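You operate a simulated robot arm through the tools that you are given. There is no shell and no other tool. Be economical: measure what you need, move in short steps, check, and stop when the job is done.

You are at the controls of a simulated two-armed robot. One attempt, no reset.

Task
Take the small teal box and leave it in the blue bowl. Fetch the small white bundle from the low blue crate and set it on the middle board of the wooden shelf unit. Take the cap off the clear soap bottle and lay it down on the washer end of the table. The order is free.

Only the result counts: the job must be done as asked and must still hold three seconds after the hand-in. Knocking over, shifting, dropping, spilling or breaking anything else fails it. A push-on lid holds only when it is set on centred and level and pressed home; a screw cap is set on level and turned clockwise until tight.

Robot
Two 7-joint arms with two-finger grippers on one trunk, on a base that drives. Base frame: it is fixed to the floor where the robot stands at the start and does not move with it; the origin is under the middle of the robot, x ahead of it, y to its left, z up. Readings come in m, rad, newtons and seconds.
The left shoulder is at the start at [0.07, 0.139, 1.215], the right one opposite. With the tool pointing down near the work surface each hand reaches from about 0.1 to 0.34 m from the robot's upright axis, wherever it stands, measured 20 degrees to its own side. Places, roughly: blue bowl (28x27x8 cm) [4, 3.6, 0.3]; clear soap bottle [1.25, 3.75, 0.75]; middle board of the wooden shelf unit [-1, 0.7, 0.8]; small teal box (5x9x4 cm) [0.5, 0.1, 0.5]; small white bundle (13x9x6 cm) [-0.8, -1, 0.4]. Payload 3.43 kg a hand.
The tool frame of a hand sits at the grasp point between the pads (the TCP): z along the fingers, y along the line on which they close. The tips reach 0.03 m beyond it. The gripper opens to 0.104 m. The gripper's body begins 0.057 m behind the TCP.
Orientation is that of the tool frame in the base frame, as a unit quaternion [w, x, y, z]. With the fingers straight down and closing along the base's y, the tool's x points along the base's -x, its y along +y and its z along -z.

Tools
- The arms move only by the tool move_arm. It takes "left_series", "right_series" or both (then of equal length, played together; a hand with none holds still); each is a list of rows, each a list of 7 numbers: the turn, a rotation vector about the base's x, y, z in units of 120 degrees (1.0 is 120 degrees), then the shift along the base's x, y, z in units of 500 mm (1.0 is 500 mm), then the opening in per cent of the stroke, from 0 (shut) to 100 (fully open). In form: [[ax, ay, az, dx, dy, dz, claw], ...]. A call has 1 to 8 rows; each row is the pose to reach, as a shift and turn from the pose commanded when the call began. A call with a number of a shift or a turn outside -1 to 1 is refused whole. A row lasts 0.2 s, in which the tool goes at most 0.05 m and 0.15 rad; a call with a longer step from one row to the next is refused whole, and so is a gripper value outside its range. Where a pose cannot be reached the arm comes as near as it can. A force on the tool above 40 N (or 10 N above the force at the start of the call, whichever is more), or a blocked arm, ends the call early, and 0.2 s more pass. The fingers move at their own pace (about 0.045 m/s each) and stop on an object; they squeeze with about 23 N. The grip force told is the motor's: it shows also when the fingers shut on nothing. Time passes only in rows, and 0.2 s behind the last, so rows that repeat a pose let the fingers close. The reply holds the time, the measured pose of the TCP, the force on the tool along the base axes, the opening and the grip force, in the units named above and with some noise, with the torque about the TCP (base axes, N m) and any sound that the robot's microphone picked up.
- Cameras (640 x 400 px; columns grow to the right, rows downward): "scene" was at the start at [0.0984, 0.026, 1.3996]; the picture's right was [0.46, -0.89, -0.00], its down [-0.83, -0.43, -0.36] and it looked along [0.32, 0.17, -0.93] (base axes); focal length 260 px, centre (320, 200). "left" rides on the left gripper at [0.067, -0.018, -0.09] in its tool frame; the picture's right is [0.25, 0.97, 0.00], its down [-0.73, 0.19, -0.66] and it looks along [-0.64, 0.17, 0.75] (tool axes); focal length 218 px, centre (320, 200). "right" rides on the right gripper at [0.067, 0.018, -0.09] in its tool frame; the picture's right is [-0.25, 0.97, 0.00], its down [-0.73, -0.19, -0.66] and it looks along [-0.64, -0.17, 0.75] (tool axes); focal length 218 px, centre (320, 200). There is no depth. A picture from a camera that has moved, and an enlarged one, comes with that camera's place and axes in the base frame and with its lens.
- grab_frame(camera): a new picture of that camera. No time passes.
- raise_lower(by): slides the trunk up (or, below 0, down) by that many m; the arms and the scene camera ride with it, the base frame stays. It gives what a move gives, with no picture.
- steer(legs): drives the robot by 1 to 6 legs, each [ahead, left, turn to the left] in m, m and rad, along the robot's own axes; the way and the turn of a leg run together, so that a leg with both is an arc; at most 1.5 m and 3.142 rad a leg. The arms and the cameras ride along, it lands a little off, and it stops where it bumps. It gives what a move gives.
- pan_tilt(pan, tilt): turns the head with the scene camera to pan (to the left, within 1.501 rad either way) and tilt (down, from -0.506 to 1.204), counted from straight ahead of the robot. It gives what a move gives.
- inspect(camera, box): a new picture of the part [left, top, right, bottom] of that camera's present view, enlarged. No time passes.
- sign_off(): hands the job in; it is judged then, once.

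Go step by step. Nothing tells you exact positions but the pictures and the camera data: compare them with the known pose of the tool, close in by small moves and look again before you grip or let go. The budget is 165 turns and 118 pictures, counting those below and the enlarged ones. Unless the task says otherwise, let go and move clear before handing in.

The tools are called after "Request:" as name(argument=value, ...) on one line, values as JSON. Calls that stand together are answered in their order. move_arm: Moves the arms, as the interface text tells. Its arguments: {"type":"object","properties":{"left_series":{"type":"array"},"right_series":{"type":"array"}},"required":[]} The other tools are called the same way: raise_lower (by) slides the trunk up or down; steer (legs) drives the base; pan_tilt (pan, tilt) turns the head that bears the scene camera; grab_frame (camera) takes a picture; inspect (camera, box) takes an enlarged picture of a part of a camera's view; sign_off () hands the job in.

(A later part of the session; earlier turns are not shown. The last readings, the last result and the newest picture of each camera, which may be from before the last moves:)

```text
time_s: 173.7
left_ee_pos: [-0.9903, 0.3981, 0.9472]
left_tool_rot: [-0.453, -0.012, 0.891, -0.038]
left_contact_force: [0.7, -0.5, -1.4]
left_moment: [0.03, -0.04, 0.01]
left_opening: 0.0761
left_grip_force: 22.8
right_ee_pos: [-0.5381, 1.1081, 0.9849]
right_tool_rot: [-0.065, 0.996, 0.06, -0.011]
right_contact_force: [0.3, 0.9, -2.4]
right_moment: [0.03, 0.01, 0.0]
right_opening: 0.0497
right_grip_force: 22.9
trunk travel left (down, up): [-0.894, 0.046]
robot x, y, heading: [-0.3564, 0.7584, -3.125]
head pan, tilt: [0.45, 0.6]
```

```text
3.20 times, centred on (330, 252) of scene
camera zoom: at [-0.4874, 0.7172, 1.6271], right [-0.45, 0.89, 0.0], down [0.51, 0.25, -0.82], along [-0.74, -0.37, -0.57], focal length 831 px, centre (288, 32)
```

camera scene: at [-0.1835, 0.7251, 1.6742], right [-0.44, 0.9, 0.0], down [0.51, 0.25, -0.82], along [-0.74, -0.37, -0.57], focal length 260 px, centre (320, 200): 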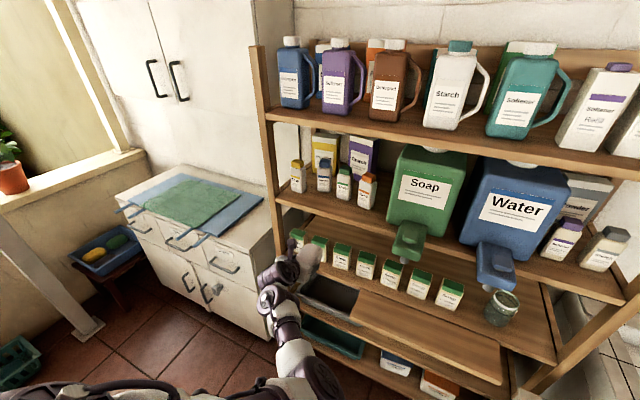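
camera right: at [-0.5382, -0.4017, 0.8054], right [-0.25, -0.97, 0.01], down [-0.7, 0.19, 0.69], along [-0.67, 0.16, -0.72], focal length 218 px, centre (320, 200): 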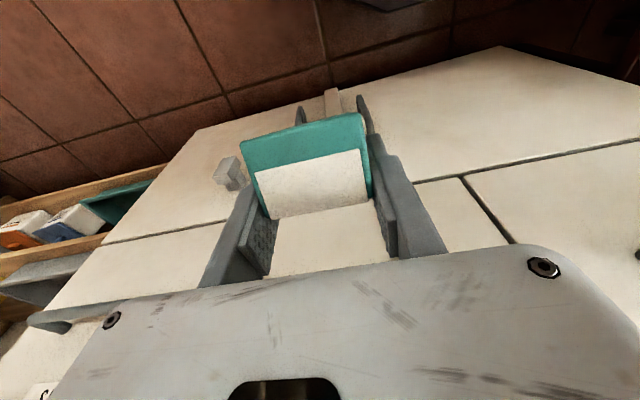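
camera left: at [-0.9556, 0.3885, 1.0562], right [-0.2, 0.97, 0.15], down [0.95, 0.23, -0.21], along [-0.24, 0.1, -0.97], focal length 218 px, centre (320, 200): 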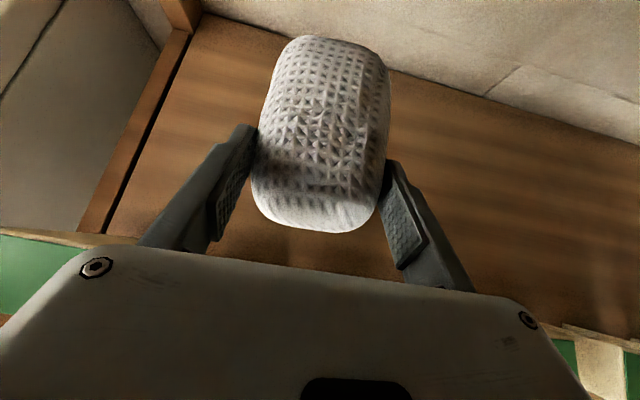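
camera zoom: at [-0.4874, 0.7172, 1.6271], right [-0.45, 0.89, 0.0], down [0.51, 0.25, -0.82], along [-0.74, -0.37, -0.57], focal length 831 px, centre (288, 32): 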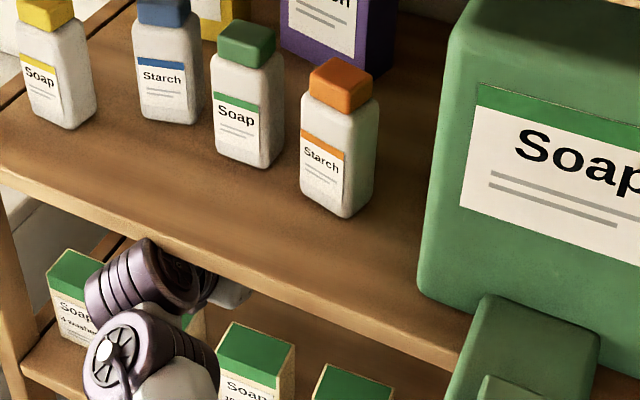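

The hand is behind the carton line; the wrist may be brushing the board above, so I lower the trunk now.

Request:
raise_lower(by=-0.035)

Request:
grab_frame(camera="left")

Request:
inspect(camera="scene", box=[230, 190, 430, 315])

```text
time_s: 174.5
left_ee_pos: [-0.9875, 0.4004, 0.9174]
left_tool_rot: [-0.454, -0.01, 0.89, -0.039]
left_contact_force: [-0.7, 1.2, -0.5]
left_moment: [-0.01, -0.05, 0.01]
left_opening: 0.0764
left_grip_force: 23.2
right_ee_pos: [-0.5358, 1.1099, 0.9493]
right_tool_rot: [-0.065, 0.996, 0.059, -0.012]
right_contact_force: [-0.1, -0.3, -2.0]
right_moment: [-0.02, 0.03, 0.01]
right_opening: 0.0495
right_grip_force: 22.9
trunk travel left (down, up): [-0.859, 0.081]
robot x, y, heading: [-0.3565, 0.7607, -3.127]
head pan, tilt: [0.45, 0.6]
```

```text
42 pictures are left
camera left: at [-0.954, 0.3907, 1.0245], right [-0.2, 0.97, 0.15], down [0.95, 0.23, -0.22], along [-0.24, 0.09, -0.97], focal length 218 px, centre (320, 200)
```

left: 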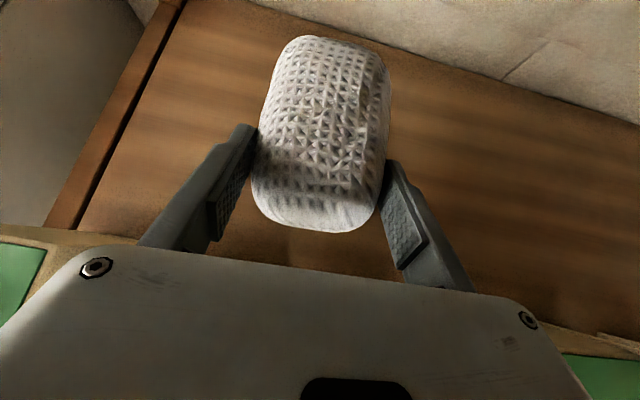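

```text
3.20 times, centred on (330, 252) of scene
camera zoom: at [-0.4849, 0.7217, 1.5933], right [-0.45, 0.89, 0.0], down [0.51, 0.25, -0.83], along [-0.74, -0.37, -0.56], focal length 831 px, centre (288, 32)
```

zoom: 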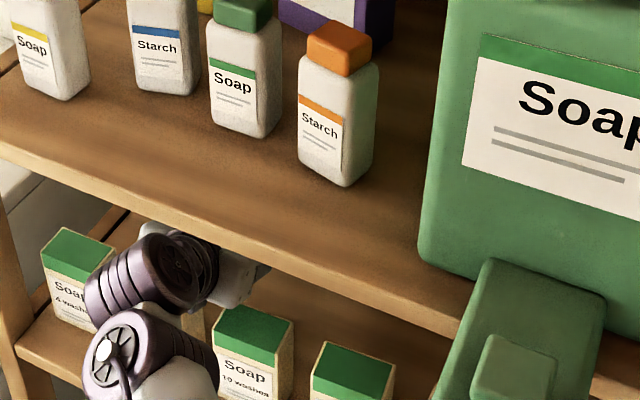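

Request:
raise_lower(by=-0.012)

Request:
move_arm(left_series=[[0, 0, 0, 0, 0, 0, 78], [0, 0, 0, 0, 0, 0, 100], [0, 0, 0, 0, 0, 0, 100], [0, 0, 0, 0, 0, 0, 100]])

Request:
grab_frame(camera="left")

```text
time_s: 175.1
left_ee_pos: [-0.9886, 0.4003, 0.9089]
left_tool_rot: [-0.456, -0.01, 0.889, -0.041]
left_contact_force: [0.8, -0.3, 17.0]
left_moment: [-0.03, -1.47, -0.07]
left_opening: 0.0763
left_grip_force: 23.0
right_ee_pos: [-0.5354, 1.1103, 0.9371]
right_tool_rot: [-0.063, 0.996, 0.059, -0.012]
right_contact_force: [-0.8, -0.5, -2.2]
right_moment: [-0.04, -0.01, -0.02]
right_opening: 0.0498
right_grip_force: 23.3
trunk travel left (down, up): [-0.847, 0.093]
robot x, y, heading: [-0.3519, 0.7603, -3.131]
head pan, tilt: [0.45, 0.6]
```

```text
time_s: 176.1
left_ee_pos: [-0.9874, 0.4014, 0.9071]
left_tool_rot: [-0.456, -0.01, 0.889, -0.04]
left_contact_force: [-2.9, -1.5, 23.0]
left_moment: [-0.04, -1.85, -0.06]
left_opening: 0.1037
left_grip_force: 0.0
right_ee_pos: [-0.5332, 1.1114, 0.9373]
right_tool_rot: [-0.063, 0.996, 0.059, -0.012]
right_contact_force: [-0.7, -0.6, -2.7]
right_moment: [-0.03, 0.04, 0.01]
right_opening: 0.0496
right_grip_force: 23.0
trunk travel left (down, up): [-0.847, 0.093]
robot x, y, heading: [-0.3543, 0.758, -3.127]
head pan, tilt: [0.45, 0.6]
```

```text
40 pictures are left
camera left: at [-0.9529, 0.3923, 1.0151], right [-0.2, 0.97, 0.14], down [0.95, 0.23, -0.22], along [-0.25, 0.09, -0.96], focal length 218 px, centre (320, 200)
```

left: 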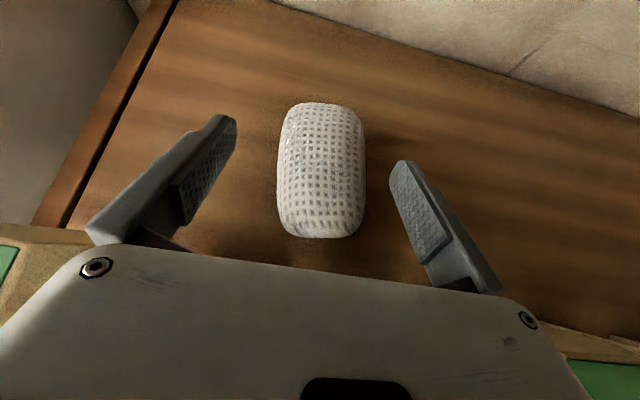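

The bundle lies flat behind the cartons. The hand rests on carton tops, so raise 2.5 cm straight up first, then back out straight.

Request:
raise_lower(by=0.025)

Request:
steer(legs=[[-0.06, 0, 0]])

Request:
inspect(camera="scene", box=[230, 190, 430, 315])

```text
time_s: 176.8
left_ee_pos: [-0.9871, 0.4004, 0.9291]
left_tool_rot: [-0.453, -0.012, 0.89, -0.04]
left_contact_force: [0.1, -0.1, 0.2]
left_moment: [0.02, -0.03, 0.02]
left_opening: 0.1038
left_grip_force: 0.1
right_ee_pos: [-0.5353, 1.1106, 0.9621]
right_tool_rot: [-0.065, 0.996, 0.06, -0.012]
right_contact_force: [0.5, 0.0, -2.1]
right_moment: [-0.01, 0.0, 0.0]
right_opening: 0.0499
right_grip_force: 22.9
trunk travel left (down, up): [-0.872, 0.068]
robot x, y, heading: [-0.3532, 0.7574, -3.131]
head pan, tilt: [0.45, 0.6]
```

```text
time_s: 177.8
left_ee_pos: [-0.9305, 0.401, 0.9281]
left_tool_rot: [-0.453, -0.013, 0.891, -0.04]
left_contact_force: [-0.8, -0.4, 0.8]
left_moment: [0.16, 0.02, 0.03]
left_opening: 0.1033
left_grip_force: 0.0
right_ee_pos: [-0.4794, 1.1121, 0.9616]
right_tool_rot: [-0.063, 0.996, 0.06, -0.01]
right_contact_force: [0.3, 0.2, -2.4]
right_moment: [0.01, 0.01, -0.05]
right_opening: 0.0496
right_grip_force: 22.8
trunk travel left (down, up): [-0.872, 0.068]
robot x, y, heading: [-0.2946, 0.7637, -3.128]
head pan, tilt: [0.45, 0.6]
```

```text
3.20 times, centred on (330, 252) of scene
camera zoom: at [-0.4284, 0.7232, 1.606], right [-0.45, 0.89, 0.0], down [0.51, 0.25, -0.82], along [-0.74, -0.37, -0.57], focal length 831 px, centre (288, 32)
```

zoom: 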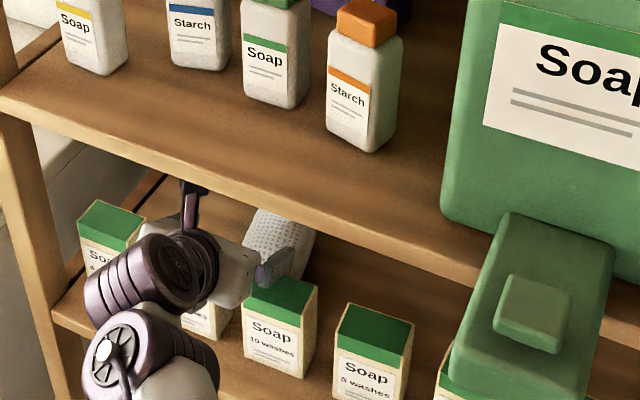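

Request:
raise_lower(by=0.03)

Request:
steer(legs=[[-0.15, 0, 0]])

Request:
grab_frame(camera="left")

Request:
inspect(camera="scene", box=[230, 190, 470, 340])

```text
time_s: 178.5
left_ee_pos: [-0.9267, 0.3989, 0.9606]
left_tool_rot: [-0.454, -0.013, 0.89, -0.04]
left_contact_force: [0.5, 0.5, -0.5]
left_moment: [-0.01, 0.01, -0.01]
left_opening: 0.1039
left_grip_force: 0.0
right_ee_pos: [-0.4751, 1.1111, 0.9936]
right_tool_rot: [-0.064, 0.996, 0.059, -0.013]
right_contact_force: [0.0, 0.4, -2.2]
right_moment: [-0.03, 0.02, 0.01]
right_opening: 0.0496
right_grip_force: 23.1
trunk travel left (down, up): [-0.902, 0.038]
robot x, y, heading: [-0.2942, 0.7603, -3.126]
head pan, tilt: [0.45, 0.6]
```

```text
time_s: 179.9
left_ee_pos: [-0.7791, 0.4024, 0.9573]
left_tool_rot: [-0.452, -0.01, 0.891, -0.038]
left_contact_force: [-0.4, -0.1, 0.2]
left_moment: [0.01, -0.02, -0.02]
left_opening: 0.1039
left_grip_force: 0.0
right_ee_pos: [-0.327, 1.1129, 0.9924]
right_tool_rot: [-0.065, 0.996, 0.06, -0.011]
right_contact_force: [0.7, 0.0, -2.6]
right_moment: [-0.04, -0.02, 0.01]
right_opening: 0.0497
right_grip_force: 22.7
trunk travel left (down, up): [-0.902, 0.038]
robot x, y, heading: [-0.143, 0.7621, -3.127]
head pan, tilt: [0.45, 0.6]
```

```text
38 pictures are left
camera left: at [-0.745, 0.3934, 1.0656], right [-0.2, 0.97, 0.15], down [0.95, 0.23, -0.21], along [-0.24, 0.1, -0.97], focal length 218 px, centre (320, 200)
```

left: 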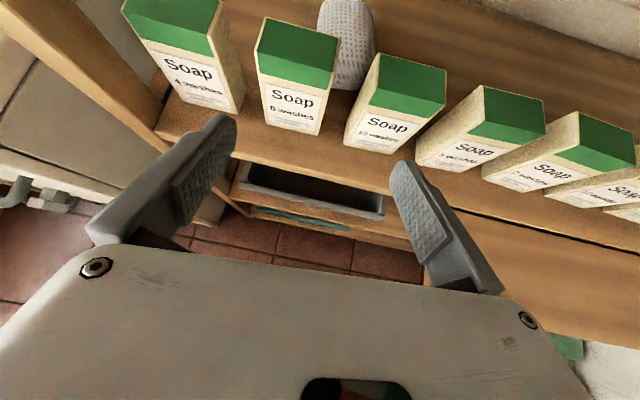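

```text
2.67 times, centred on (350, 265) of scene
camera zoom: at [-0.2771, 0.724, 1.6358], right [-0.45, 0.9, 0.0], down [0.51, 0.25, -0.82], along [-0.74, -0.37, -0.57], focal length 692 px, centre (240, 27)
```

zoom: 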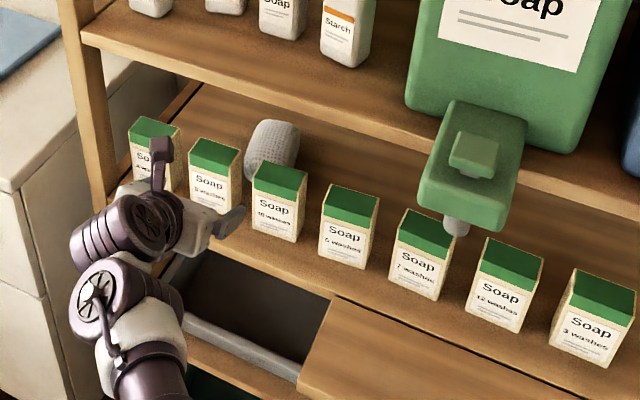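

The bundle sits on the middle board and the cartons are undisturbed. Next I fold the left hand back to tool-down in free air.

Request:
steer(legs=[[-0.07, 0, 0]])

Request:
move_arm(left_series=[[0, -0.06, 0, 0.03, 0, 0, 50], [0, -0.12, 0, 0.07, 0, 0, 50], [0, -0.18, 0, 0.12, 0, 0, 50], [0, -0.24, 0, 0.17, 0.0, 0, 50], [0, -0.3, 0, 0.22, 0.0, 0, 50], [0, -0.36, 0, 0.27, 0.0, 0, 50], [0, -0.42, 0, 0.32, 0.0, 0, 50], [0, -0.458, 0, 0.36, 0.0, 0, 50]])

```text
time_s: 180.9
left_ee_pos: [-0.7124, 0.4046, 0.9569]
left_tool_rot: [-0.451, -0.011, 0.892, -0.039]
left_contact_force: [0.3, 0.7, -0.1]
left_moment: [-0.03, -0.02, 0.0]
left_opening: 0.1039
left_grip_force: 0.1
right_ee_pos: [-0.2611, 1.1131, 0.9906]
right_tool_rot: [-0.064, 0.996, 0.06, -0.01]
right_contact_force: [-0.8, 0.8, -2.3]
right_moment: [0.03, -0.01, 0.01]
right_opening: 0.0494
right_grip_force: 22.7
trunk travel left (down, up): [-0.902, 0.038]
robot x, y, heading: [-0.0734, 0.7635, -3.128]
head pan, tilt: [0.45, 0.6]
```

```text
time_s: 182.7
left_ee_pos: [-0.5281, 0.4049, 0.9587]
left_tool_rot: [0.009, 0.007, 0.999, -0.04]
left_contact_force: [0.1, -0.5, -0.1]
left_moment: [0.02, -0.01, 0.01]
left_opening: 0.0522
left_grip_force: 0.1
right_ee_pos: [-0.2568, 1.1139, 0.9922]
right_tool_rot: [-0.064, 0.996, 0.059, -0.012]
right_contact_force: [-0.4, -0.4, -1.6]
right_moment: [-0.03, 0.03, -0.01]
right_opening: 0.0494
right_grip_force: 22.8
trunk travel left (down, up): [-0.902, 0.038]
robot x, y, heading: [-0.074, 0.7663, -3.128]
head pan, tilt: [0.45, 0.6]
```

Request:
move_arm(left_series=[[0, 0, -0.07, 0.03, 0.02, 0, 50], [0, 0, -0.14, 0.06, 0.04, -0.03, 50], [0, 0, -0.21, 0.09, 0.06, -0.06, 50], [0, 0, -0.28, 0.12, 0.08, -0.1, 50], [0, 0, -0.35, 0.15, 0.1, -0.14, 50], [0, 0, -0.42, 0.18, 0.12, -0.17, 50], [0, 0, -0.49, 0.21, 0.14, -0.2, 50], [0, 0, -0.56, 0.24, 0.16, -0.2, 50]])

Request:
move_arm(left_series=[[0, 0, -0.07, 0, 0, 0, 50], [0, 0, -0.14, 0, 0, 0, 50], [0, 0, -0.21, 0, 0, 0, 50], [0, 0, -0.28, 0, 0, 0, 50], [0, 0, -0.35, 0, 0, 0, 50], [0, 0, -0.42, 0, 0, 0, 50], [0, 0, -0.49, 0, 0, 0, 50], [0, 0, -0.56, 0, 0, 0, 50]])

Request:
move_arm(left_series=[[0, 0, -0.07, 0, 0.04, 0, 50], [0, 0, -0.14, 0, 0.08, 0, 50], [0, 0, -0.21, 0, 0.12, 0, 50], [0, 0, -0.28, 0, 0.12, 0, 50], [0, 0, -0.35, 0, 0.12, 0, 50], [0, 0, -0.38, 0, 0.12, 0, 50]])

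```text
time_s: 184.5
left_ee_pos: [-0.4094, 0.4843, 0.8604]
left_tool_rot: [-0.015, 0.561, 0.827, -0.039]
left_contact_force: [0.1, -0.1, 1.4]
left_moment: [0.0, 0.02, -0.03]
left_opening: 0.052
left_grip_force: 0.0
right_ee_pos: [-0.2553, 1.1129, 0.9931]
right_tool_rot: [-0.064, 0.996, 0.059, -0.013]
right_contact_force: [0.8, -0.6, -2.2]
right_moment: [0.0, 0.02, 0.03]
right_opening: 0.0496
right_grip_force: 22.9
trunk travel left (down, up): [-0.902, 0.038]
robot x, y, heading: [-0.0766, 0.7627, -3.126]
head pan, tilt: [0.45, 0.6]
```

```text
time_s: 186.3
left_ee_pos: [-0.4095, 0.4843, 0.8581]
left_tool_rot: [-0.033, 0.925, 0.378, -0.023]
left_contact_force: [0.2, -0.8, -0.6]
left_moment: [-0.03, -0.02, 0.01]
left_opening: 0.0516
left_grip_force: 0.0
right_ee_pos: [-0.2571, 1.1131, 0.9927]
right_tool_rot: [-0.064, 0.996, 0.059, -0.012]
right_contact_force: [-0.2, 0.8, -2.4]
right_moment: [-0.01, 0.01, 0.05]
right_opening: 0.0498
right_grip_force: 22.5
trunk travel left (down, up): [-0.902, 0.038]
robot x, y, heading: [-0.071, 0.7683, -3.123]
head pan, tilt: [0.45, 0.6]
```

```text
time_s: 187.7
left_ee_pos: [-0.4088, 0.5432, 0.8601]
left_tool_rot: [-0.039, 0.999, -0.009, -0.007]
left_contact_force: [0.5, 0.1, -0.8]
left_moment: [0.03, -0.01, -0.01]
left_opening: 0.0522
left_grip_force: 0.1
right_ee_pos: [-0.2579, 1.1143, 0.9913]
right_tool_rot: [-0.064, 0.996, 0.06, -0.012]
right_contact_force: [1.3, 0.5, -2.0]
right_moment: [0.02, -0.01, 0.01]
right_opening: 0.0495
right_grip_force: 23.2
trunk travel left (down, up): [-0.902, 0.038]
robot x, y, heading: [-0.0761, 0.763, -3.129]
head pan, tilt: [0.45, 0.6]
```

Left arm is natural again. Bring the right hand to a roomier pose too, lift the left, and then drive into the lane toward the table, stage by stage.

Request:
move_arm(left_series=[[0, 0, 0, 0, 0, 0.04, 50], [0, 0, 0, 0, 0, 0.08, 50], [0, 0, 0, 0, 0, 0.12, 50], [0, 0, 0, 0, 0, 0.16, 50]], right_series=[[0, 0, 0, -0.05, -0.03, 0, 20], [0, 0, 0, -0.1, -0.09, 0, 20], [0, 0, 0, -0.15, -0.15, 0, 20], [0, 0, 0, -0.18, -0.2, 0, 20]])

Request:
steer(legs=[[-0.156, -0.237, 0]])

Request:
pan_tilt(pan=-1.3, tilt=0.5)

Request:
grab_frame(camera="scene")

```text
time_s: 188.5
left_ee_pos: [-0.41, 0.5449, 0.9124]
left_tool_rot: [-0.039, 0.999, -0.009, -0.009]
left_contact_force: [0.3, 0.0, -0.5]
left_moment: [0.0, -0.01, -0.01]
left_opening: 0.0521
left_grip_force: 0.1
right_ee_pos: [-0.3192, 1.1163, 1.0112]
right_tool_rot: [-0.149, 0.986, 0.075, -0.012]
right_contact_force: [0.1, 0.4, -2.3]
right_moment: [0.0, 0.01, 0.04]
right_opening: 0.0495
right_grip_force: 23.3
right hand out of reach, approached as far as the arm can: row 3
trunk travel left (down, up): [-0.902, 0.038]
robot x, y, heading: [-0.0733, 0.7645, -3.13]
head pan, tilt: [0.45, 0.6]
stopped in row 3 (right hand): the arm was blocked; the commanded pose is now the measured one
```

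```text
time_s: 189.9
left_ee_pos: [-0.3236, 0.6778, 0.9134]
left_tool_rot: [-0.039, 0.999, -0.024, -0.006]
left_contact_force: [-0.1, 0.1, -0.1]
left_moment: [-0.07, -0.03, 0.02]
left_opening: 0.0523
left_grip_force: 0.0
right_ee_pos: [-0.2159, 1.2452, 1.0104]
right_tool_rot: [-0.151, 0.987, 0.06, -0.007]
right_contact_force: [-0.7, 1.2, -2.9]
right_moment: [-0.02, -0.02, 0.02]
right_opening: 0.0496
right_grip_force: 22.5
trunk travel left (down, up): [-0.902, 0.038]
robot x, y, heading: [0.0231, 0.8882, 3.122]
head pan, tilt: [0.45, 0.6]
stopped in leg 1: the robot was blocked; the commanded pose is now the measured one
```

```text
time_s: 191.7
left_ee_pos: [-0.319, 0.6769, 0.9142]
left_tool_rot: [-0.04, 0.999, -0.023, -0.008]
left_contact_force: [0.5, 0.5, 1.1]
left_moment: [0.01, 0.03, -0.02]
left_opening: 0.0519
left_grip_force: 0.0
right_ee_pos: [-0.2095, 1.2462, 1.0105]
right_tool_rot: [-0.151, 0.987, 0.06, -0.01]
right_contact_force: [0.6, -0.7, -1.8]
right_moment: [-0.02, 0.0, 0.02]
right_opening: 0.0497
right_grip_force: 23.4
trunk travel left (down, up): [-0.902, 0.038]
robot x, y, heading: [0.0198, 0.889, 3.121]
head pan, tilt: [-1.3, 0.499]
```

```text
36 pictures are left
camera scene: at [-0.052, 0.9773, 1.6452], right [0.97, 0.25, 0.0], down [0.12, -0.46, -0.88], along [-0.22, 0.85, -0.48], focal length 260 px, centre (320, 200)
```

scene: 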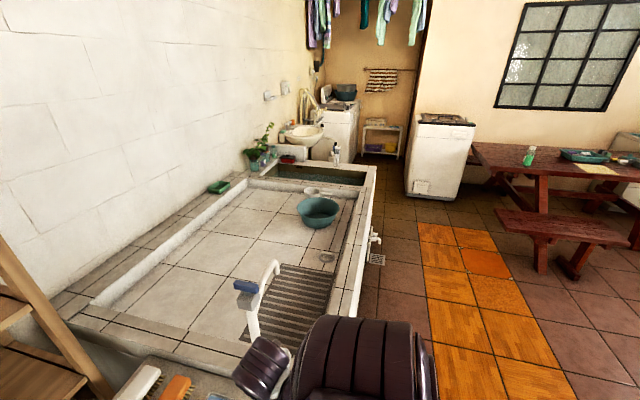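

The right arm is up against the tub/faucet. Retreat, then turn to face +y.

Request:
steer(legs=[[0.03, 0.13, 0]])

Request:
steer(legs=[[0, 0, -1.4]])

```text
time_s: 193.0
left_ee_pos: [-0.3518, 0.5492, 0.9135]
left_tool_rot: [-0.039, 0.999, -0.023, -0.008]
left_contact_force: [-0.5, -0.1, 0.5]
left_moment: [-0.02, -0.01, -0.04]
left_opening: 0.0519
left_grip_force: 0.1
right_ee_pos: [-0.2437, 1.1157, 1.011]
right_tool_rot: [-0.15, 0.987, 0.06, -0.01]
right_contact_force: [0.5, 0.2, -1.4]
right_moment: [0.01, 0.0, -0.01]
right_opening: 0.0498
right_grip_force: 23.1
trunk travel left (down, up): [-0.902, 0.038]
robot x, y, heading: [-0.0139, 0.7536, 3.124]
head pan, tilt: [-1.3, 0.499]
```

```text
time_s: 196.9
left_ee_pos: [-0.2697, 1.0623, 0.9133]
left_tool_rot: [-0.035, 0.743, -0.668, 0.019]
left_contact_force: [0.1, 0.5, 0.5]
left_moment: [0.01, 0.0, 0.0]
left_opening: 0.0522
left_grip_force: 0.0
right_ee_pos: [0.308, 1.0418, 1.0105]
right_tool_rot: [-0.122, 0.788, -0.596, 0.091]
right_contact_force: [-0.8, 0.2, -2.1]
right_moment: [-0.01, 0.05, -0.01]
right_opening: 0.0495
right_grip_force: 23.0
trunk travel left (down, up): [-0.902, 0.038]
robot x, y, heading: [-0.007, 0.758, 1.708]
head pan, tilt: [-1.3, 0.499]
```

Request:
move_arm(left_series=[[0, 0, 0, 0.02, -0.02, 0.05, 50], [0, 0, 0, 0.04, -0.04, 0.1, 50], [0, 0, 0, 0.06, -0.06, 0.15, 50], [0, 0, 0, 0.08, -0.08, 0.18, 50]])

Request:
steer(legs=[[0.12, -0.02, 0], [0.25, -0.52, 0]])

```text
time_s: 197.9
left_ee_pos: [-0.2313, 1.0204, 0.9636]
left_tool_rot: [-0.037, 0.743, -0.668, 0.018]
left_contact_force: [0.0, 0.1, 0.7]
left_moment: [0.02, 0.02, 0.0]
left_opening: 0.0521
left_grip_force: 0.0
left hand out of reach, approached as far as the arm can: row 2, 3, 4
right_ee_pos: [0.3087, 1.0414, 1.0106]
right_tool_rot: [-0.121, 0.788, -0.596, 0.091]
right_contact_force: [0.9, -0.2, -1.7]
right_moment: [0.01, 0.02, 0.0]
right_opening: 0.0498
right_grip_force: 23.4
trunk travel left (down, up): [-0.902, 0.038]
robot x, y, heading: [-0.0089, 0.7607, 1.703]
head pan, tilt: [-1.3, 0.499]
```

```text
time_s: 199.2
left_ee_pos: [-0.2258, 1.1429, 0.9618]
left_tool_rot: [-0.036, 0.742, -0.669, 0.02]
left_contact_force: [-0.1, 0.1, -0.4]
left_moment: [-0.03, -0.04, -0.03]
left_opening: 0.0519
left_grip_force: 0.1
right_ee_pos: [0.3132, 1.1626, 1.0099]
right_tool_rot: [-0.119, 0.788, -0.597, 0.094]
right_contact_force: [-0.1, 0.2, -2.5]
right_moment: [-0.06, 0.02, 0.0]
right_opening: 0.0495
right_grip_force: 23.3
trunk travel left (down, up): [-0.902, 0.038]
robot x, y, heading: [-0.0024, 0.8727, 1.706]
head pan, tilt: [-1.3, 0.499]
stopped in leg 1: the robot was blocked; the commanded pose is now the measured one
```

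Request:
pan_tilt(pan=0.75, tilt=1.0)

Request:
grab_frame(camera="scene")

```text
time_s: 201.2
left_ee_pos: [-0.2231, 1.1394, 0.9631]
left_tool_rot: [-0.035, 0.742, -0.669, 0.019]
left_contact_force: [-0.4, -0.4, 0.6]
left_moment: [0.01, 0.01, 0.0]
left_opening: 0.0521
left_grip_force: 0.1
right_ee_pos: [0.3157, 1.1596, 1.0116]
right_tool_rot: [-0.121, 0.788, -0.597, 0.091]
right_contact_force: [-0.2, 0.0, -2.2]
right_moment: [-0.01, 0.01, 0.03]
right_opening: 0.0495
right_grip_force: 22.6
trunk travel left (down, up): [-0.902, 0.038]
robot x, y, heading: [-0.0028, 0.8713, 1.701]
head pan, tilt: [0.75, 1.0]
```

```text
35 pictures are left
camera scene: at [-0.0646, 0.9677, 1.6042], right [0.64, 0.77, 0.0], down [0.65, -0.53, -0.54], along [-0.42, 0.34, -0.84], focal length 260 px, centre (320, 200)
```

scene: 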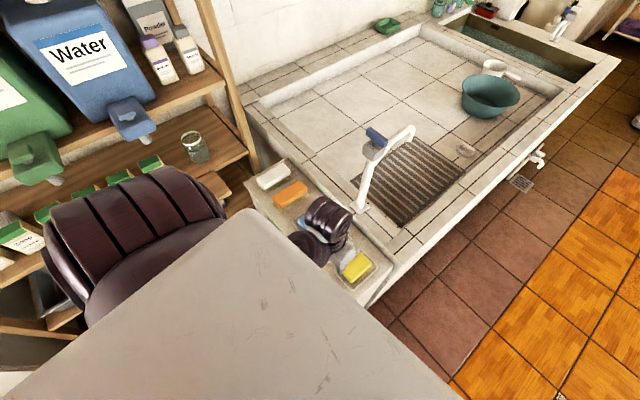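

The brush shelf's corner at about (-0.1,1.15) was blocking the base. I'll slip diagonally between it and the bench corner.

Request:
steer(legs=[[-0.014, -0.028, 0], [0.355, -0.53, 0]])

```text
time_s: 205.2
left_ee_pos: [0.2889, 1.5482, 0.9635]
left_tool_rot: [-0.036, 0.743, -0.668, 0.017]
left_contact_force: [-0.5, -0.5, 0.5]
left_moment: [-0.04, 0.02, -0.04]
left_opening: 0.052
left_grip_force: 0.0
right_ee_pos: [0.829, 1.5692, 1.0114]
right_tool_rot: [-0.121, 0.789, -0.595, 0.092]
right_contact_force: [0.2, 0.9, -1.8]
right_moment: [-0.01, 0.0, 0.0]
right_opening: 0.0497
right_grip_force: 23.0
trunk travel left (down, up): [-0.902, 0.038]
robot x, y, heading: [0.5129, 1.2815, 1.705]
head pan, tilt: [0.75, 1.0]
```

Through the gap. Now look ahead at the table and the far corner.

Request:
pan_tilt(pan=-0.6, tilt=0.3)

Request:
grab_frame(camera="scene")

```text
time_s: 206.7
left_ee_pos: [0.2891, 1.5488, 0.9628]
left_tool_rot: [-0.036, 0.743, -0.668, 0.018]
left_contact_force: [0.2, -0.6, -0.2]
left_moment: [-0.01, -0.01, -0.02]
left_opening: 0.0522
left_grip_force: 0.1
right_ee_pos: [0.83, 1.5713, 1.0116]
right_tool_rot: [-0.12, 0.789, -0.595, 0.092]
right_contact_force: [0.1, -0.3, -3.4]
right_moment: [0.0, 0.0, -0.04]
right_opening: 0.0495
right_grip_force: 23.3
trunk travel left (down, up): [-0.902, 0.038]
robot x, y, heading: [0.5114, 1.2861, 1.703]
head pan, tilt: [-0.6, 0.3]
```

```text
34 pictures are left
camera scene: at [0.5452, 1.4176, 1.6636], right [0.89, -0.45, 0.0], down [-0.13, -0.27, -0.96], along [0.43, 0.85, -0.3], focal length 260 px, centre (320, 200)
```

scene: 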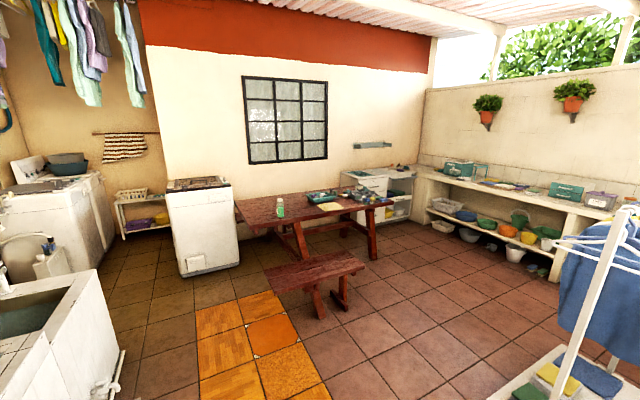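

Request:
inspect(camera="scene", box=[410, 150, 570, 250])

Request:
inspect(camera="scene", box=[220, 170, 412, 290])

```text
4.00 times, centred on (490, 200) of scene
camera zoom: at [0.5452, 1.4176, 1.6636], right [0.89, -0.45, 0.0], down [-0.13, -0.27, -0.96], along [0.43, 0.85, -0.3], focal length 1038 px, centre (-360, 200)
```

zoom: 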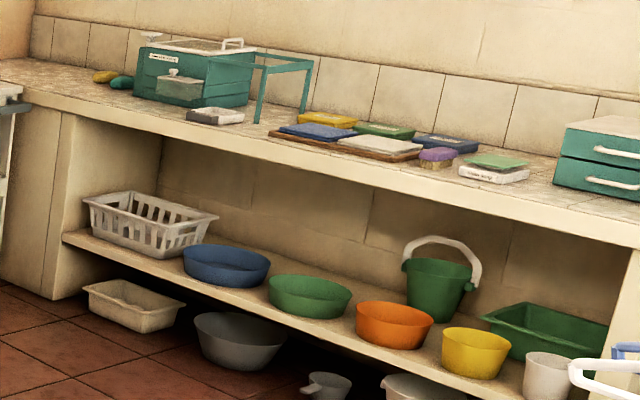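

```text
3.33 times, centred on (316, 230) of scene
camera zoom: at [0.5452, 1.4176, 1.6636], right [0.89, -0.45, 0.0], down [-0.13, -0.27, -0.96], along [0.43, 0.85, -0.3], focal length 865 px, centre (333, 100)
```

zoom: 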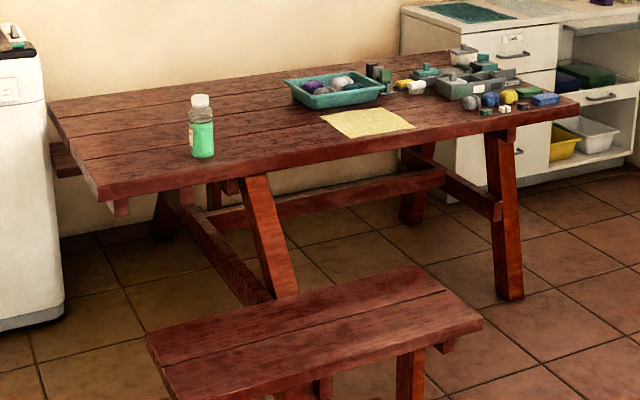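

The bottle stands at ≈(1.27,3.70) on the table; the blue bowl is on the low board under the counter at ≈(3.95,3.55). Driving the teal box there first via the corridor y≈2.45.

Request:
steer(legs=[[0.5, 0, 0], [0, 0, -1.7], [0.3, 0.67, 0]])

Request:
pan_tilt(pan=0.0, tilt=0.45)

Request:
grab_frame(camera="scene")

```text
time_s: 217.4
left_ee_pos: [1.0508, 2.6195, 0.9634]
left_tool_rot: [0.011, 0.018, 0.999, -0.039]
left_contact_force: [-0.8, -0.4, 0.6]
left_moment: [0.0, -0.02, -0.02]
left_opening: 0.0521
left_grip_force: 0.1
right_ee_pos: [0.9935, 2.0813, 1.0104]
right_tool_rot: [0.01, -0.065, 0.986, -0.152]
right_contact_force: [-0.3, 0.4, -1.9]
right_moment: [0.0, 0.0, 0.0]
right_opening: 0.0497
right_grip_force: 23.0
trunk travel left (down, up): [-0.902, 0.038]
robot x, y, heading: [0.7575, 2.441, -0.008]
head pan, tilt: [-0.6, 0.3]
```

```text
time_s: 218.4
left_ee_pos: [1.0509, 2.6192, 0.9635]
left_tool_rot: [0.01, 0.019, 0.999, -0.039]
left_contact_force: [-0.5, -0.3, -0.6]
left_moment: [0.0, 0.01, 0.01]
left_opening: 0.0521
left_grip_force: 0.0
right_ee_pos: [0.9942, 2.082, 1.0101]
right_tool_rot: [0.01, -0.065, 0.986, -0.151]
right_contact_force: [0.0, 0.0, -1.1]
right_moment: [-0.01, -0.01, -0.02]
right_opening: 0.0496
right_grip_force: 23.3
trunk travel left (down, up): [-0.902, 0.038]
robot x, y, heading: [0.7569, 2.4381, -0.01]
head pan, tilt: [0.0, 0.45]
```

```text
31 pictures are left
camera scene: at [0.8976, 2.4363, 1.6498], right [-0.01, -1.0, 0.0], down [-0.44, 0.0, -0.9], along [0.9, -0.01, -0.44], focal length 260 px, centre (320, 200)
```

scene: 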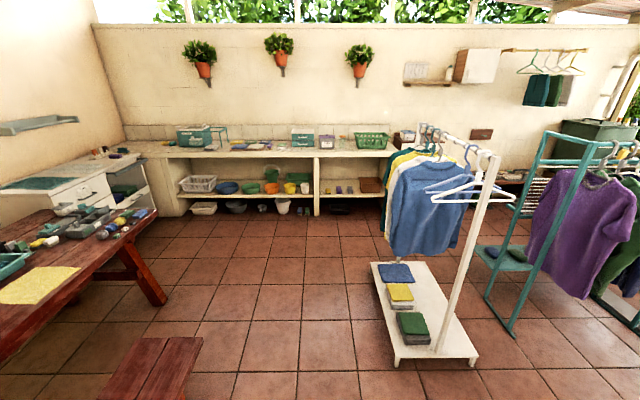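

Request:
steer(legs=[[0.15, 0.13, 0], [1.3, 0, 0], [0.85, 0, 0], [0, 1.1, 0]])

Request:
raise_lower(by=-0.4)

Request:
pan_tilt(pan=0.0, tilt=0.6)

Request:
grab_frame(camera="scene")

```text
time_s: 235.5
left_ee_pos: [3.3652, 3.8295, 0.963]
left_tool_rot: [0.01, 0.023, 0.999, -0.039]
left_contact_force: [-0.8, -0.2, -0.5]
left_moment: [0.0, 0.01, -0.01]
left_opening: 0.052
left_grip_force: 0.1
right_ee_pos: [3.303, 3.2932, 1.0113]
right_tool_rot: [0.009, -0.062, 0.986, -0.152]
right_contact_force: [-0.3, -1.0, -1.9]
right_moment: [0.02, 0.0, -0.03]
right_opening: 0.0498
right_grip_force: 23.6
trunk travel left (down, up): [-0.902, 0.038]
robot x, y, heading: [3.0672, 3.6547, -0.015]
head pan, tilt: [0.0, 0.45]
```

```text
time_s: 239.3
left_ee_pos: [3.3657, 3.8303, 0.5628]
left_tool_rot: [0.01, 0.024, 0.999, -0.039]
left_contact_force: [0.4, -0.5, -0.1]
left_moment: [-0.01, 0.01, -0.02]
left_opening: 0.052
left_grip_force: 0.1
right_ee_pos: [3.3017, 3.2942, 0.6107]
right_tool_rot: [0.009, -0.061, 0.987, -0.151]
right_contact_force: [0.8, -0.4, -2.0]
right_moment: [0.01, 0.0, -0.02]
right_opening: 0.0495
right_grip_force: 23.5
trunk travel left (down, up): [-0.502, 0.438]
robot x, y, heading: [3.0701, 3.6485, -0.018]
head pan, tilt: [0.0, 0.45]
```

```text
time_s: 240.0
left_ee_pos: [3.3641, 3.8297, 0.5641]
left_tool_rot: [0.01, 0.022, 0.999, -0.039]
left_contact_force: [0.1, -0.2, -0.3]
left_moment: [0.01, 0.0, 0.0]
left_opening: 0.052
left_grip_force: 0.1
right_ee_pos: [3.3031, 3.2937, 0.6114]
right_tool_rot: [0.009, -0.061, 0.987, -0.151]
right_contact_force: [0.1, 1.1, -2.1]
right_moment: [0.01, -0.03, -0.03]
right_opening: 0.0496
right_grip_force: 23.0
trunk travel left (down, up): [-0.502, 0.438]
robot x, y, heading: [3.0694, 3.6521, -0.022]
head pan, tilt: [0.0, 0.6]
```

```text
30 pictures are left
camera scene: at [3.2061, 3.649, 1.2362], right [-0.02, -1.0, 0.0], down [-0.56, 0.01, -0.83], along [0.83, -0.01, -0.56], focal length 260 px, centre (320, 200)
```

scene: 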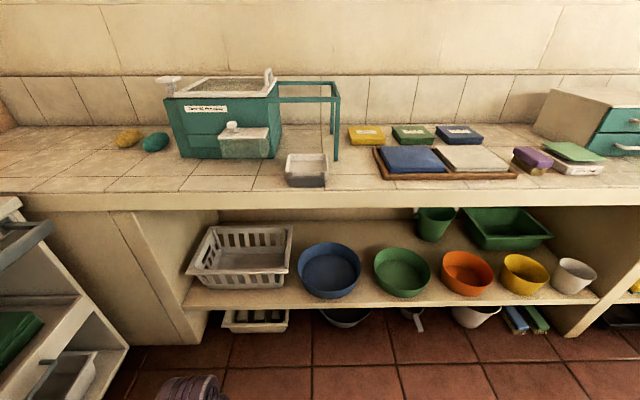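

Bowl centre ≈(3.98,3.60), rim z≈0.36, board z≈0.28, counter underside ≈0.77. Unfold the right arm: forward/down first, then inward while straightening.

Request:
move_arm(right_series=[[0.0, 0, 0, 0.06, 0, -0.05, 20], [0.02, 0, -0.01, 0.12, 0.02, -0.1, 20], [0.05, 0, -0.02, 0.17, 0.07, -0.14, 20], [0.08, 0, -0.03, 0.21, 0.13, -0.17, 20], [0.11, 0, -0.045, 0.24, 0.2, -0.18, 20], [0.144, 0, -0.058, 0.25, 0.27, -0.18, 20], [0.144, 0, -0.058, 0.25, 0.33, -0.18, 20]])

```text
time_s: 241.6
left_ee_pos: [3.3648, 3.8291, 0.5626]
left_tool_rot: [0.01, 0.023, 0.999, -0.039]
left_contact_force: [-0.5, 0.4, -1.1]
left_moment: [-0.03, -0.02, 0.01]
left_opening: 0.052
left_grip_force: 0.0
right_ee_pos: [3.4267, 3.4566, 0.5205]
right_tool_rot: [0.009, 0.001, 1.0, -0.002]
right_contact_force: [-0.2, 0.0, -1.6]
right_moment: [-0.02, 0.01, -0.03]
right_opening: 0.0498
right_grip_force: 23.2
trunk travel left (down, up): [-0.502, 0.438]
robot x, y, heading: [3.0686, 3.6515, -0.024]
head pan, tilt: [0.0, 0.6]
```

Request:
move_arm(right_series=[[0, -0.057, 0, 0.04, 0.01, 0.0, 20], [0, -0.115, 0, 0.09, 0.03, 0.0, 20], [0, -0.172, 0, 0.14, 0.05, 0.0, 20], [0, -0.229, 0, 0.19, 0.07, 0.0, 20], [0, -0.286, 0, 0.24, 0.09, 0.0, 20], [0, -0.343, 0, 0.29, 0.1, 0.0, 20], [0, -0.4, 0, 0.34, 0.1, 0.0, 20], [0, -0.458, 0, 0.38, 0.1, 0.0, 20]])

```text
time_s: 243.4
left_ee_pos: [3.3641, 3.8298, 0.563]
left_tool_rot: [0.01, 0.023, 0.999, -0.04]
left_contact_force: [-0.2, 0.5, 1.0]
left_moment: [0.04, 0.02, 0.0]
left_opening: 0.0519
left_grip_force: 0.2
right_ee_pos: [3.6169, 3.5092, 0.5198]
right_tool_rot: [0.471, 0.001, 0.882, -0.001]
right_contact_force: [0.2, 0.8, -2.0]
right_moment: [-0.01, 0.04, -0.04]
right_opening: 0.0496
right_grip_force: 22.5
trunk travel left (down, up): [-0.502, 0.438]
robot x, y, heading: [3.0677, 3.6531, -0.018]
head pan, tilt: [0.0, 0.6]
```

Pose is good. Drive in: first part, then check with a picture.

Request:
steer(legs=[[0.2, 0.095, 0.015]])

Request:
steer(legs=[[0.12, 0, 0]])

Request:
pan_tilt(pan=0.0, tilt=0.95)

Request:
grab_frame(camera="scene")

Request:
grab_frame(camera="right")

```text
time_s: 245.1
left_ee_pos: [3.5652, 3.9275, 0.5623]
left_tool_rot: [0.01, 0.017, 0.999, -0.039]
left_contact_force: [-0.3, -0.1, 0.1]
left_moment: [0.01, 0.0, 0.01]
left_opening: 0.0519
left_grip_force: 0.0
right_ee_pos: [3.8219, 3.6104, 0.5201]
right_tool_rot: [0.469, -0.004, 0.883, 0.002]
right_contact_force: [2.0, -0.5, -2.9]
right_moment: [-0.01, 0.01, 0.02]
right_opening: 0.0495
right_grip_force: 22.9
trunk travel left (down, up): [-0.502, 0.438]
robot x, y, heading: [3.2695, 3.7433, -0.004]
head pan, tilt: [0.0, 0.6]
```

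```text
time_s: 246.3
left_ee_pos: [3.6844, 3.9266, 0.5625]
left_tool_rot: [0.01, 0.019, 0.999, -0.04]
left_contact_force: [0.5, 0.3, -0.4]
left_moment: [0.0, 0.03, -0.01]
left_opening: 0.0518
left_grip_force: 0.0
right_ee_pos: [3.9409, 3.6081, 0.5212]
right_tool_rot: [0.468, -0.003, 0.884, 0.001]
right_contact_force: [-0.9, -0.2, -2.4]
right_moment: [-0.02, 0.07, 0.02]
right_opening: 0.0493
right_grip_force: 22.7
trunk travel left (down, up): [-0.502, 0.438]
robot x, y, heading: [3.3904, 3.7476, -0.005]
head pan, tilt: [0.0, 0.6]
```

```text
time_s: 247.2
left_ee_pos: [3.685, 3.9256, 0.5631]
left_tool_rot: [0.012, 0.019, 0.999, -0.04]
left_contact_force: [-0.6, 0.0, 0.0]
left_moment: [-0.03, -0.02, -0.02]
left_opening: 0.0519
left_grip_force: 0.1
right_ee_pos: [3.9413, 3.6084, 0.5195]
right_tool_rot: [0.468, -0.004, 0.884, 0.002]
right_contact_force: [-0.4, -0.3, -1.9]
right_moment: [0.01, 0.04, 0.05]
right_opening: 0.0496
right_grip_force: 22.8
trunk travel left (down, up): [-0.502, 0.438]
robot x, y, heading: [3.3936, 3.7445, -0.009]
head pan, tilt: [0.0, 0.949]
```

```text
29 pictures are left
camera scene: at [3.5129, 3.7441, 1.2078], right [-0.01, -1.0, 0.0], down [-0.81, 0.01, -0.58], along [0.58, 0.0, -0.81], focal length 260 px, centre (320, 200)
```

scene: 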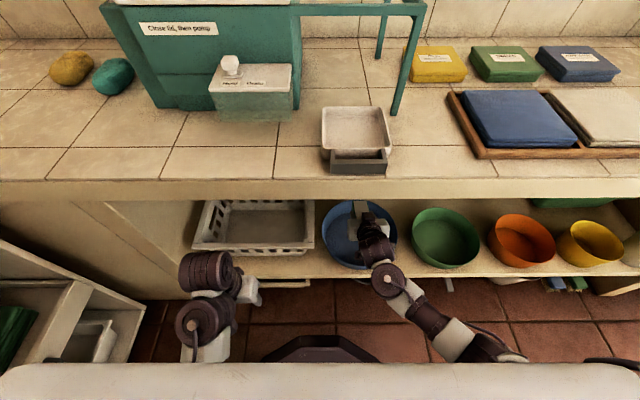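

```text
28 pictures are left
camera right: at [3.8277, 3.6247, 0.5169], right [0.14, 0.97, 0.21], down [-0.13, -0.19, 0.97], along [0.98, -0.16, 0.1], focal length 218 px, centre (320, 200)
```

right: 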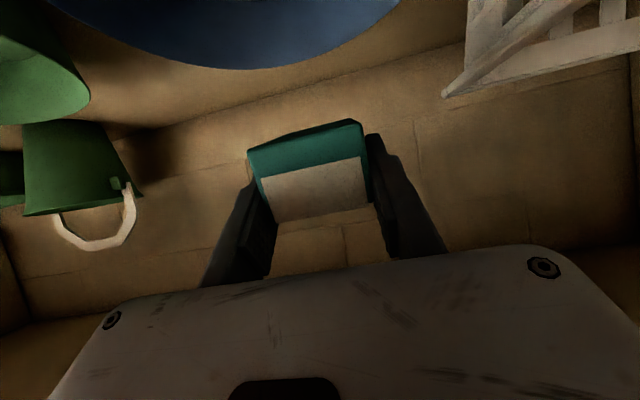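

The box hangs above the bowl. Lower by the trunk 12 cm and check.

Request:
raise_lower(by=-0.12)

Request:
grab_frame(camera="right")

Request:
inspect(camera="scene", box=[280, 140, 440, 240])

```text
time_s: 248.7
left_ee_pos: [3.6859, 3.9267, 0.442]
left_tool_rot: [0.01, 0.018, 0.999, -0.04]
left_contact_force: [-0.6, 0.2, -0.3]
left_moment: [0.01, -0.04, 0.03]
left_opening: 0.052
left_grip_force: 0.0
right_ee_pos: [3.9414, 3.6076, 0.4]
right_tool_rot: [0.47, -0.003, 0.883, 0.001]
right_contact_force: [1.0, -0.6, -2.3]
right_moment: [-0.04, 0.06, -0.02]
right_opening: 0.05
right_grip_force: 22.9
trunk travel left (down, up): [-0.382, 0.558]
robot x, y, heading: [3.3889, 3.7469, -0.003]
head pan, tilt: [0.0, 0.949]
```

```text
27 pictures are left
camera right: at [3.8277, 3.6246, 0.3971], right [0.14, 0.97, 0.21], down [-0.13, -0.19, 0.97], along [0.98, -0.16, 0.1], focal length 218 px, centre (320, 200)
```

right: 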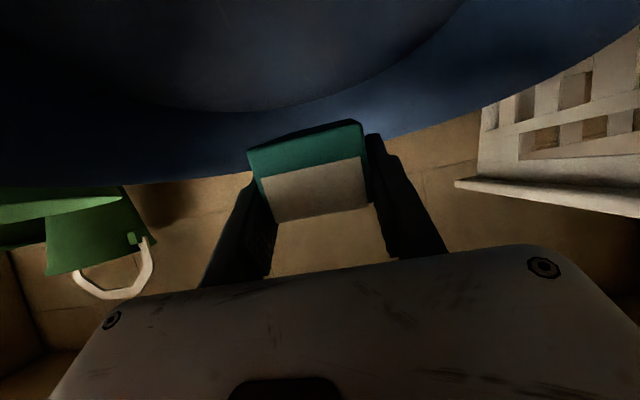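

```text
4.00 times, centred on (360, 190) of scene
camera zoom: at [3.5126, 3.7441, 1.0878], right [-0.01, -1.0, 0.0], down [-0.81, 0.01, -0.58], along [0.58, 0.0, -0.81], focal length 1038 px, centre (160, 240)
```

zoom: 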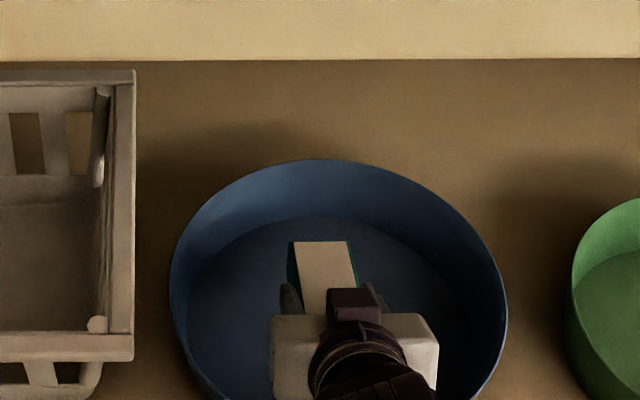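

Box is well inside the bowl's outline. Lower 1.5 cm more and release.

Request:
raise_lower(by=-0.015)

Request:
move_arm(right_series=[[0, 0, 0, 0, 0, 0, 60], [0, 0, 0, 0, 0, 0, 75], [0, 0, 0, 0, 0, 0, 75], [0, 0, 0, 0, 0, 0, 75]])

Request:
raise_lower(by=0.13)

Request:
inspect(camera="scene", box=[260, 160, 420, 260])

```text
time_s: 249.3
left_ee_pos: [3.6849, 3.9277, 0.4272]
left_tool_rot: [0.011, 0.017, 0.999, -0.039]
left_contact_force: [0.2, -0.6, 0.7]
left_moment: [0.01, -0.01, 0.0]
left_opening: 0.0518
left_grip_force: 0.1
right_ee_pos: [3.9408, 3.607, 0.3852]
right_tool_rot: [0.47, -0.003, 0.883, 0.002]
right_contact_force: [-0.5, 0.3, -1.8]
right_moment: [0.0, 0.04, 0.01]
right_opening: 0.0495
right_grip_force: 23.1
trunk travel left (down, up): [-0.367, 0.573]
robot x, y, heading: [3.3921, 3.746, -0.006]
head pan, tilt: [0.0, 0.949]
```

```text
time_s: 250.3
left_ee_pos: [3.6847, 3.9263, 0.4276]
left_tool_rot: [0.01, 0.019, 0.999, -0.04]
left_contact_force: [0.1, 0.0, 0.5]
left_moment: [0.0, -0.02, -0.01]
left_opening: 0.0518
left_grip_force: 0.1
right_ee_pos: [3.9404, 3.6083, 0.3864]
right_tool_rot: [0.469, -0.003, 0.883, 0.001]
right_contact_force: [-0.5, 0.0, -0.7]
right_moment: [-0.01, 0.0, -0.01]
right_opening: 0.0777
right_grip_force: 0.1
trunk travel left (down, up): [-0.367, 0.573]
robot x, y, heading: [3.3943, 3.7462, -0.007]
head pan, tilt: [0.0, 0.949]
```

```text
time_s: 251.9
left_ee_pos: [3.6852, 3.9262, 0.5588]
left_tool_rot: [0.01, 0.019, 0.999, -0.04]
left_contact_force: [-0.6, 0.0, -0.4]
left_moment: [-0.01, 0.04, -0.01]
left_opening: 0.0519
left_grip_force: 0.2
right_ee_pos: [3.9412, 3.6092, 0.5141]
right_tool_rot: [0.469, -0.002, 0.883, 0.0]
right_contact_force: [0.0, -0.9, -0.1]
right_moment: [-0.02, -0.03, 0.04]
right_opening: 0.0779
right_grip_force: 0.0
trunk travel left (down, up): [-0.497, 0.443]
robot x, y, heading: [3.3877, 3.7464, -0.007]
head pan, tilt: [0.0, 0.949]
```

```text
4.00 times, centred on (340, 210) of scene
camera zoom: at [3.5127, 3.7442, 1.2027], right [-0.01, -1.0, 0.0], down [-0.81, 0.01, -0.58], along [0.58, 0.0, -0.81], focal length 1038 px, centre (240, 160)
```

zoom: 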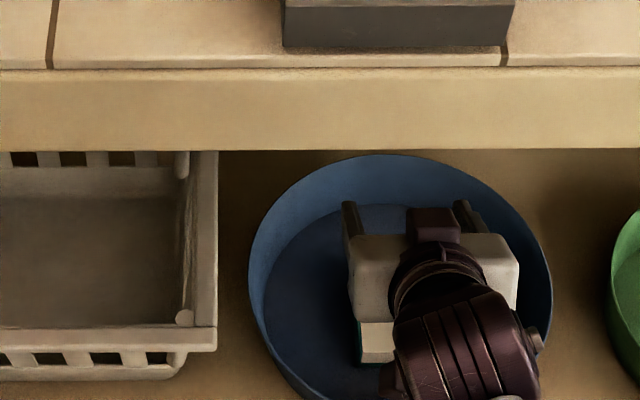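

The teal box is in the bowl. Back off, fold the right hand down, raise the trunk.

Request:
steer(legs=[[-0.42, 0, 0]])

Request:
move_arm(right_series=[[0, 0.057, 0, -0.04, 0, 0.0, 75], [0, 0.115, 0, -0.09, 0, 0.0, 75], [0, 0.172, 0, -0.14, 0, 0.0, 75], [0, 0.229, 0, -0.19, 0, 0.0, 75], [0, 0.286, 0, -0.24, 0, 0.0, 75], [0, 0.343, 0, -0.29, 0, 0.0, 75], [0, 0.4, 0, -0.34, 0, 0.0, 75], [0, 0.458, 0, -0.38, 0, 0.0, 75]])

Request:
raise_lower(by=0.4)

Request:
steer(legs=[[0, -1.1, 0], [-1.3, 0, 0], [-1.27, 0, 0]])

```text
time_s: 254.4
left_ee_pos: [3.2661, 3.9299, 0.5585]
left_tool_rot: [0.011, 0.02, 0.999, -0.04]
left_contact_force: [0.0, 0.0, -0.1]
left_moment: [0.01, -0.01, -0.02]
left_opening: 0.0521
left_grip_force: 0.1
right_ee_pos: [3.5223, 3.6102, 0.5163]
right_tool_rot: [0.469, -0.002, 0.883, 0.0]
right_contact_force: [-1.1, 0.0, 0.3]
right_moment: [0.0, 0.01, -0.01]
right_opening: 0.0781
right_grip_force: 0.1
trunk travel left (down, up): [-0.497, 0.443]
robot x, y, heading: [2.9709, 3.7474, -0.011]
head pan, tilt: [0.0, 0.949]
```

```text
time_s: 256.2
left_ee_pos: [3.2672, 3.9288, 0.5578]
left_tool_rot: [0.011, 0.019, 0.999, -0.04]
left_contact_force: [-0.4, -0.1, -0.2]
left_moment: [0.02, 0.01, 0.0]
left_opening: 0.0523
left_grip_force: 0.2
right_ee_pos: [3.3337, 3.6102, 0.5156]
right_tool_rot: [0.008, -0.002, 1.0, 0.001]
right_contact_force: [0.2, 0.2, 0.3]
right_moment: [-0.03, -0.01, 0.01]
right_opening: 0.0782
right_grip_force: 0.0
trunk travel left (down, up): [-0.497, 0.443]
robot x, y, heading: [2.9692, 3.7455, -0.008]
head pan, tilt: [0.0, 0.949]
```

```text
time_s: 260.1
left_ee_pos: [3.266, 3.9295, 0.9576]
left_tool_rot: [0.011, 0.019, 0.999, -0.039]
left_contact_force: [0.1, -0.5, 0.9]
left_moment: [0.01, -0.01, 0.01]
left_opening: 0.0522
left_grip_force: 0.2
right_ee_pos: [3.3335, 3.6112, 0.9173]
right_tool_rot: [0.009, -0.002, 1.0, 0.002]
right_contact_force: [-0.4, 0.1, 0.2]
right_moment: [-0.01, 0.0, -0.02]
right_opening: 0.078
right_grip_force: 0.0
trunk travel left (down, up): [-0.897, 0.043]
robot x, y, heading: [2.9703, 3.7489, -0.007]
head pan, tilt: [0.0, 0.949]
```

```text
time_s: 277.6
left_ee_pos: [0.7146, 2.8818, 0.9581]
left_tool_rot: [0.01, 0.013, 0.999, -0.039]
left_contact_force: [-0.5, 0.2, 0.2]
left_moment: [-0.02, 0.0, -0.01]
left_opening: 0.0518
left_grip_force: 0.1
right_ee_pos: [0.7855, 2.5626, 0.9158]
right_tool_rot: [0.008, -0.009, 1.0, 0.001]
right_contact_force: [-0.7, 0.5, 0.4]
right_moment: [-0.04, 0.02, 0.0]
right_opening: 0.0779
right_grip_force: 0.0
trunk travel left (down, up): [-0.897, 0.043]
robot x, y, heading: [0.4234, 2.694, 0.003]
head pan, tilt: [0.0, 0.949]
```

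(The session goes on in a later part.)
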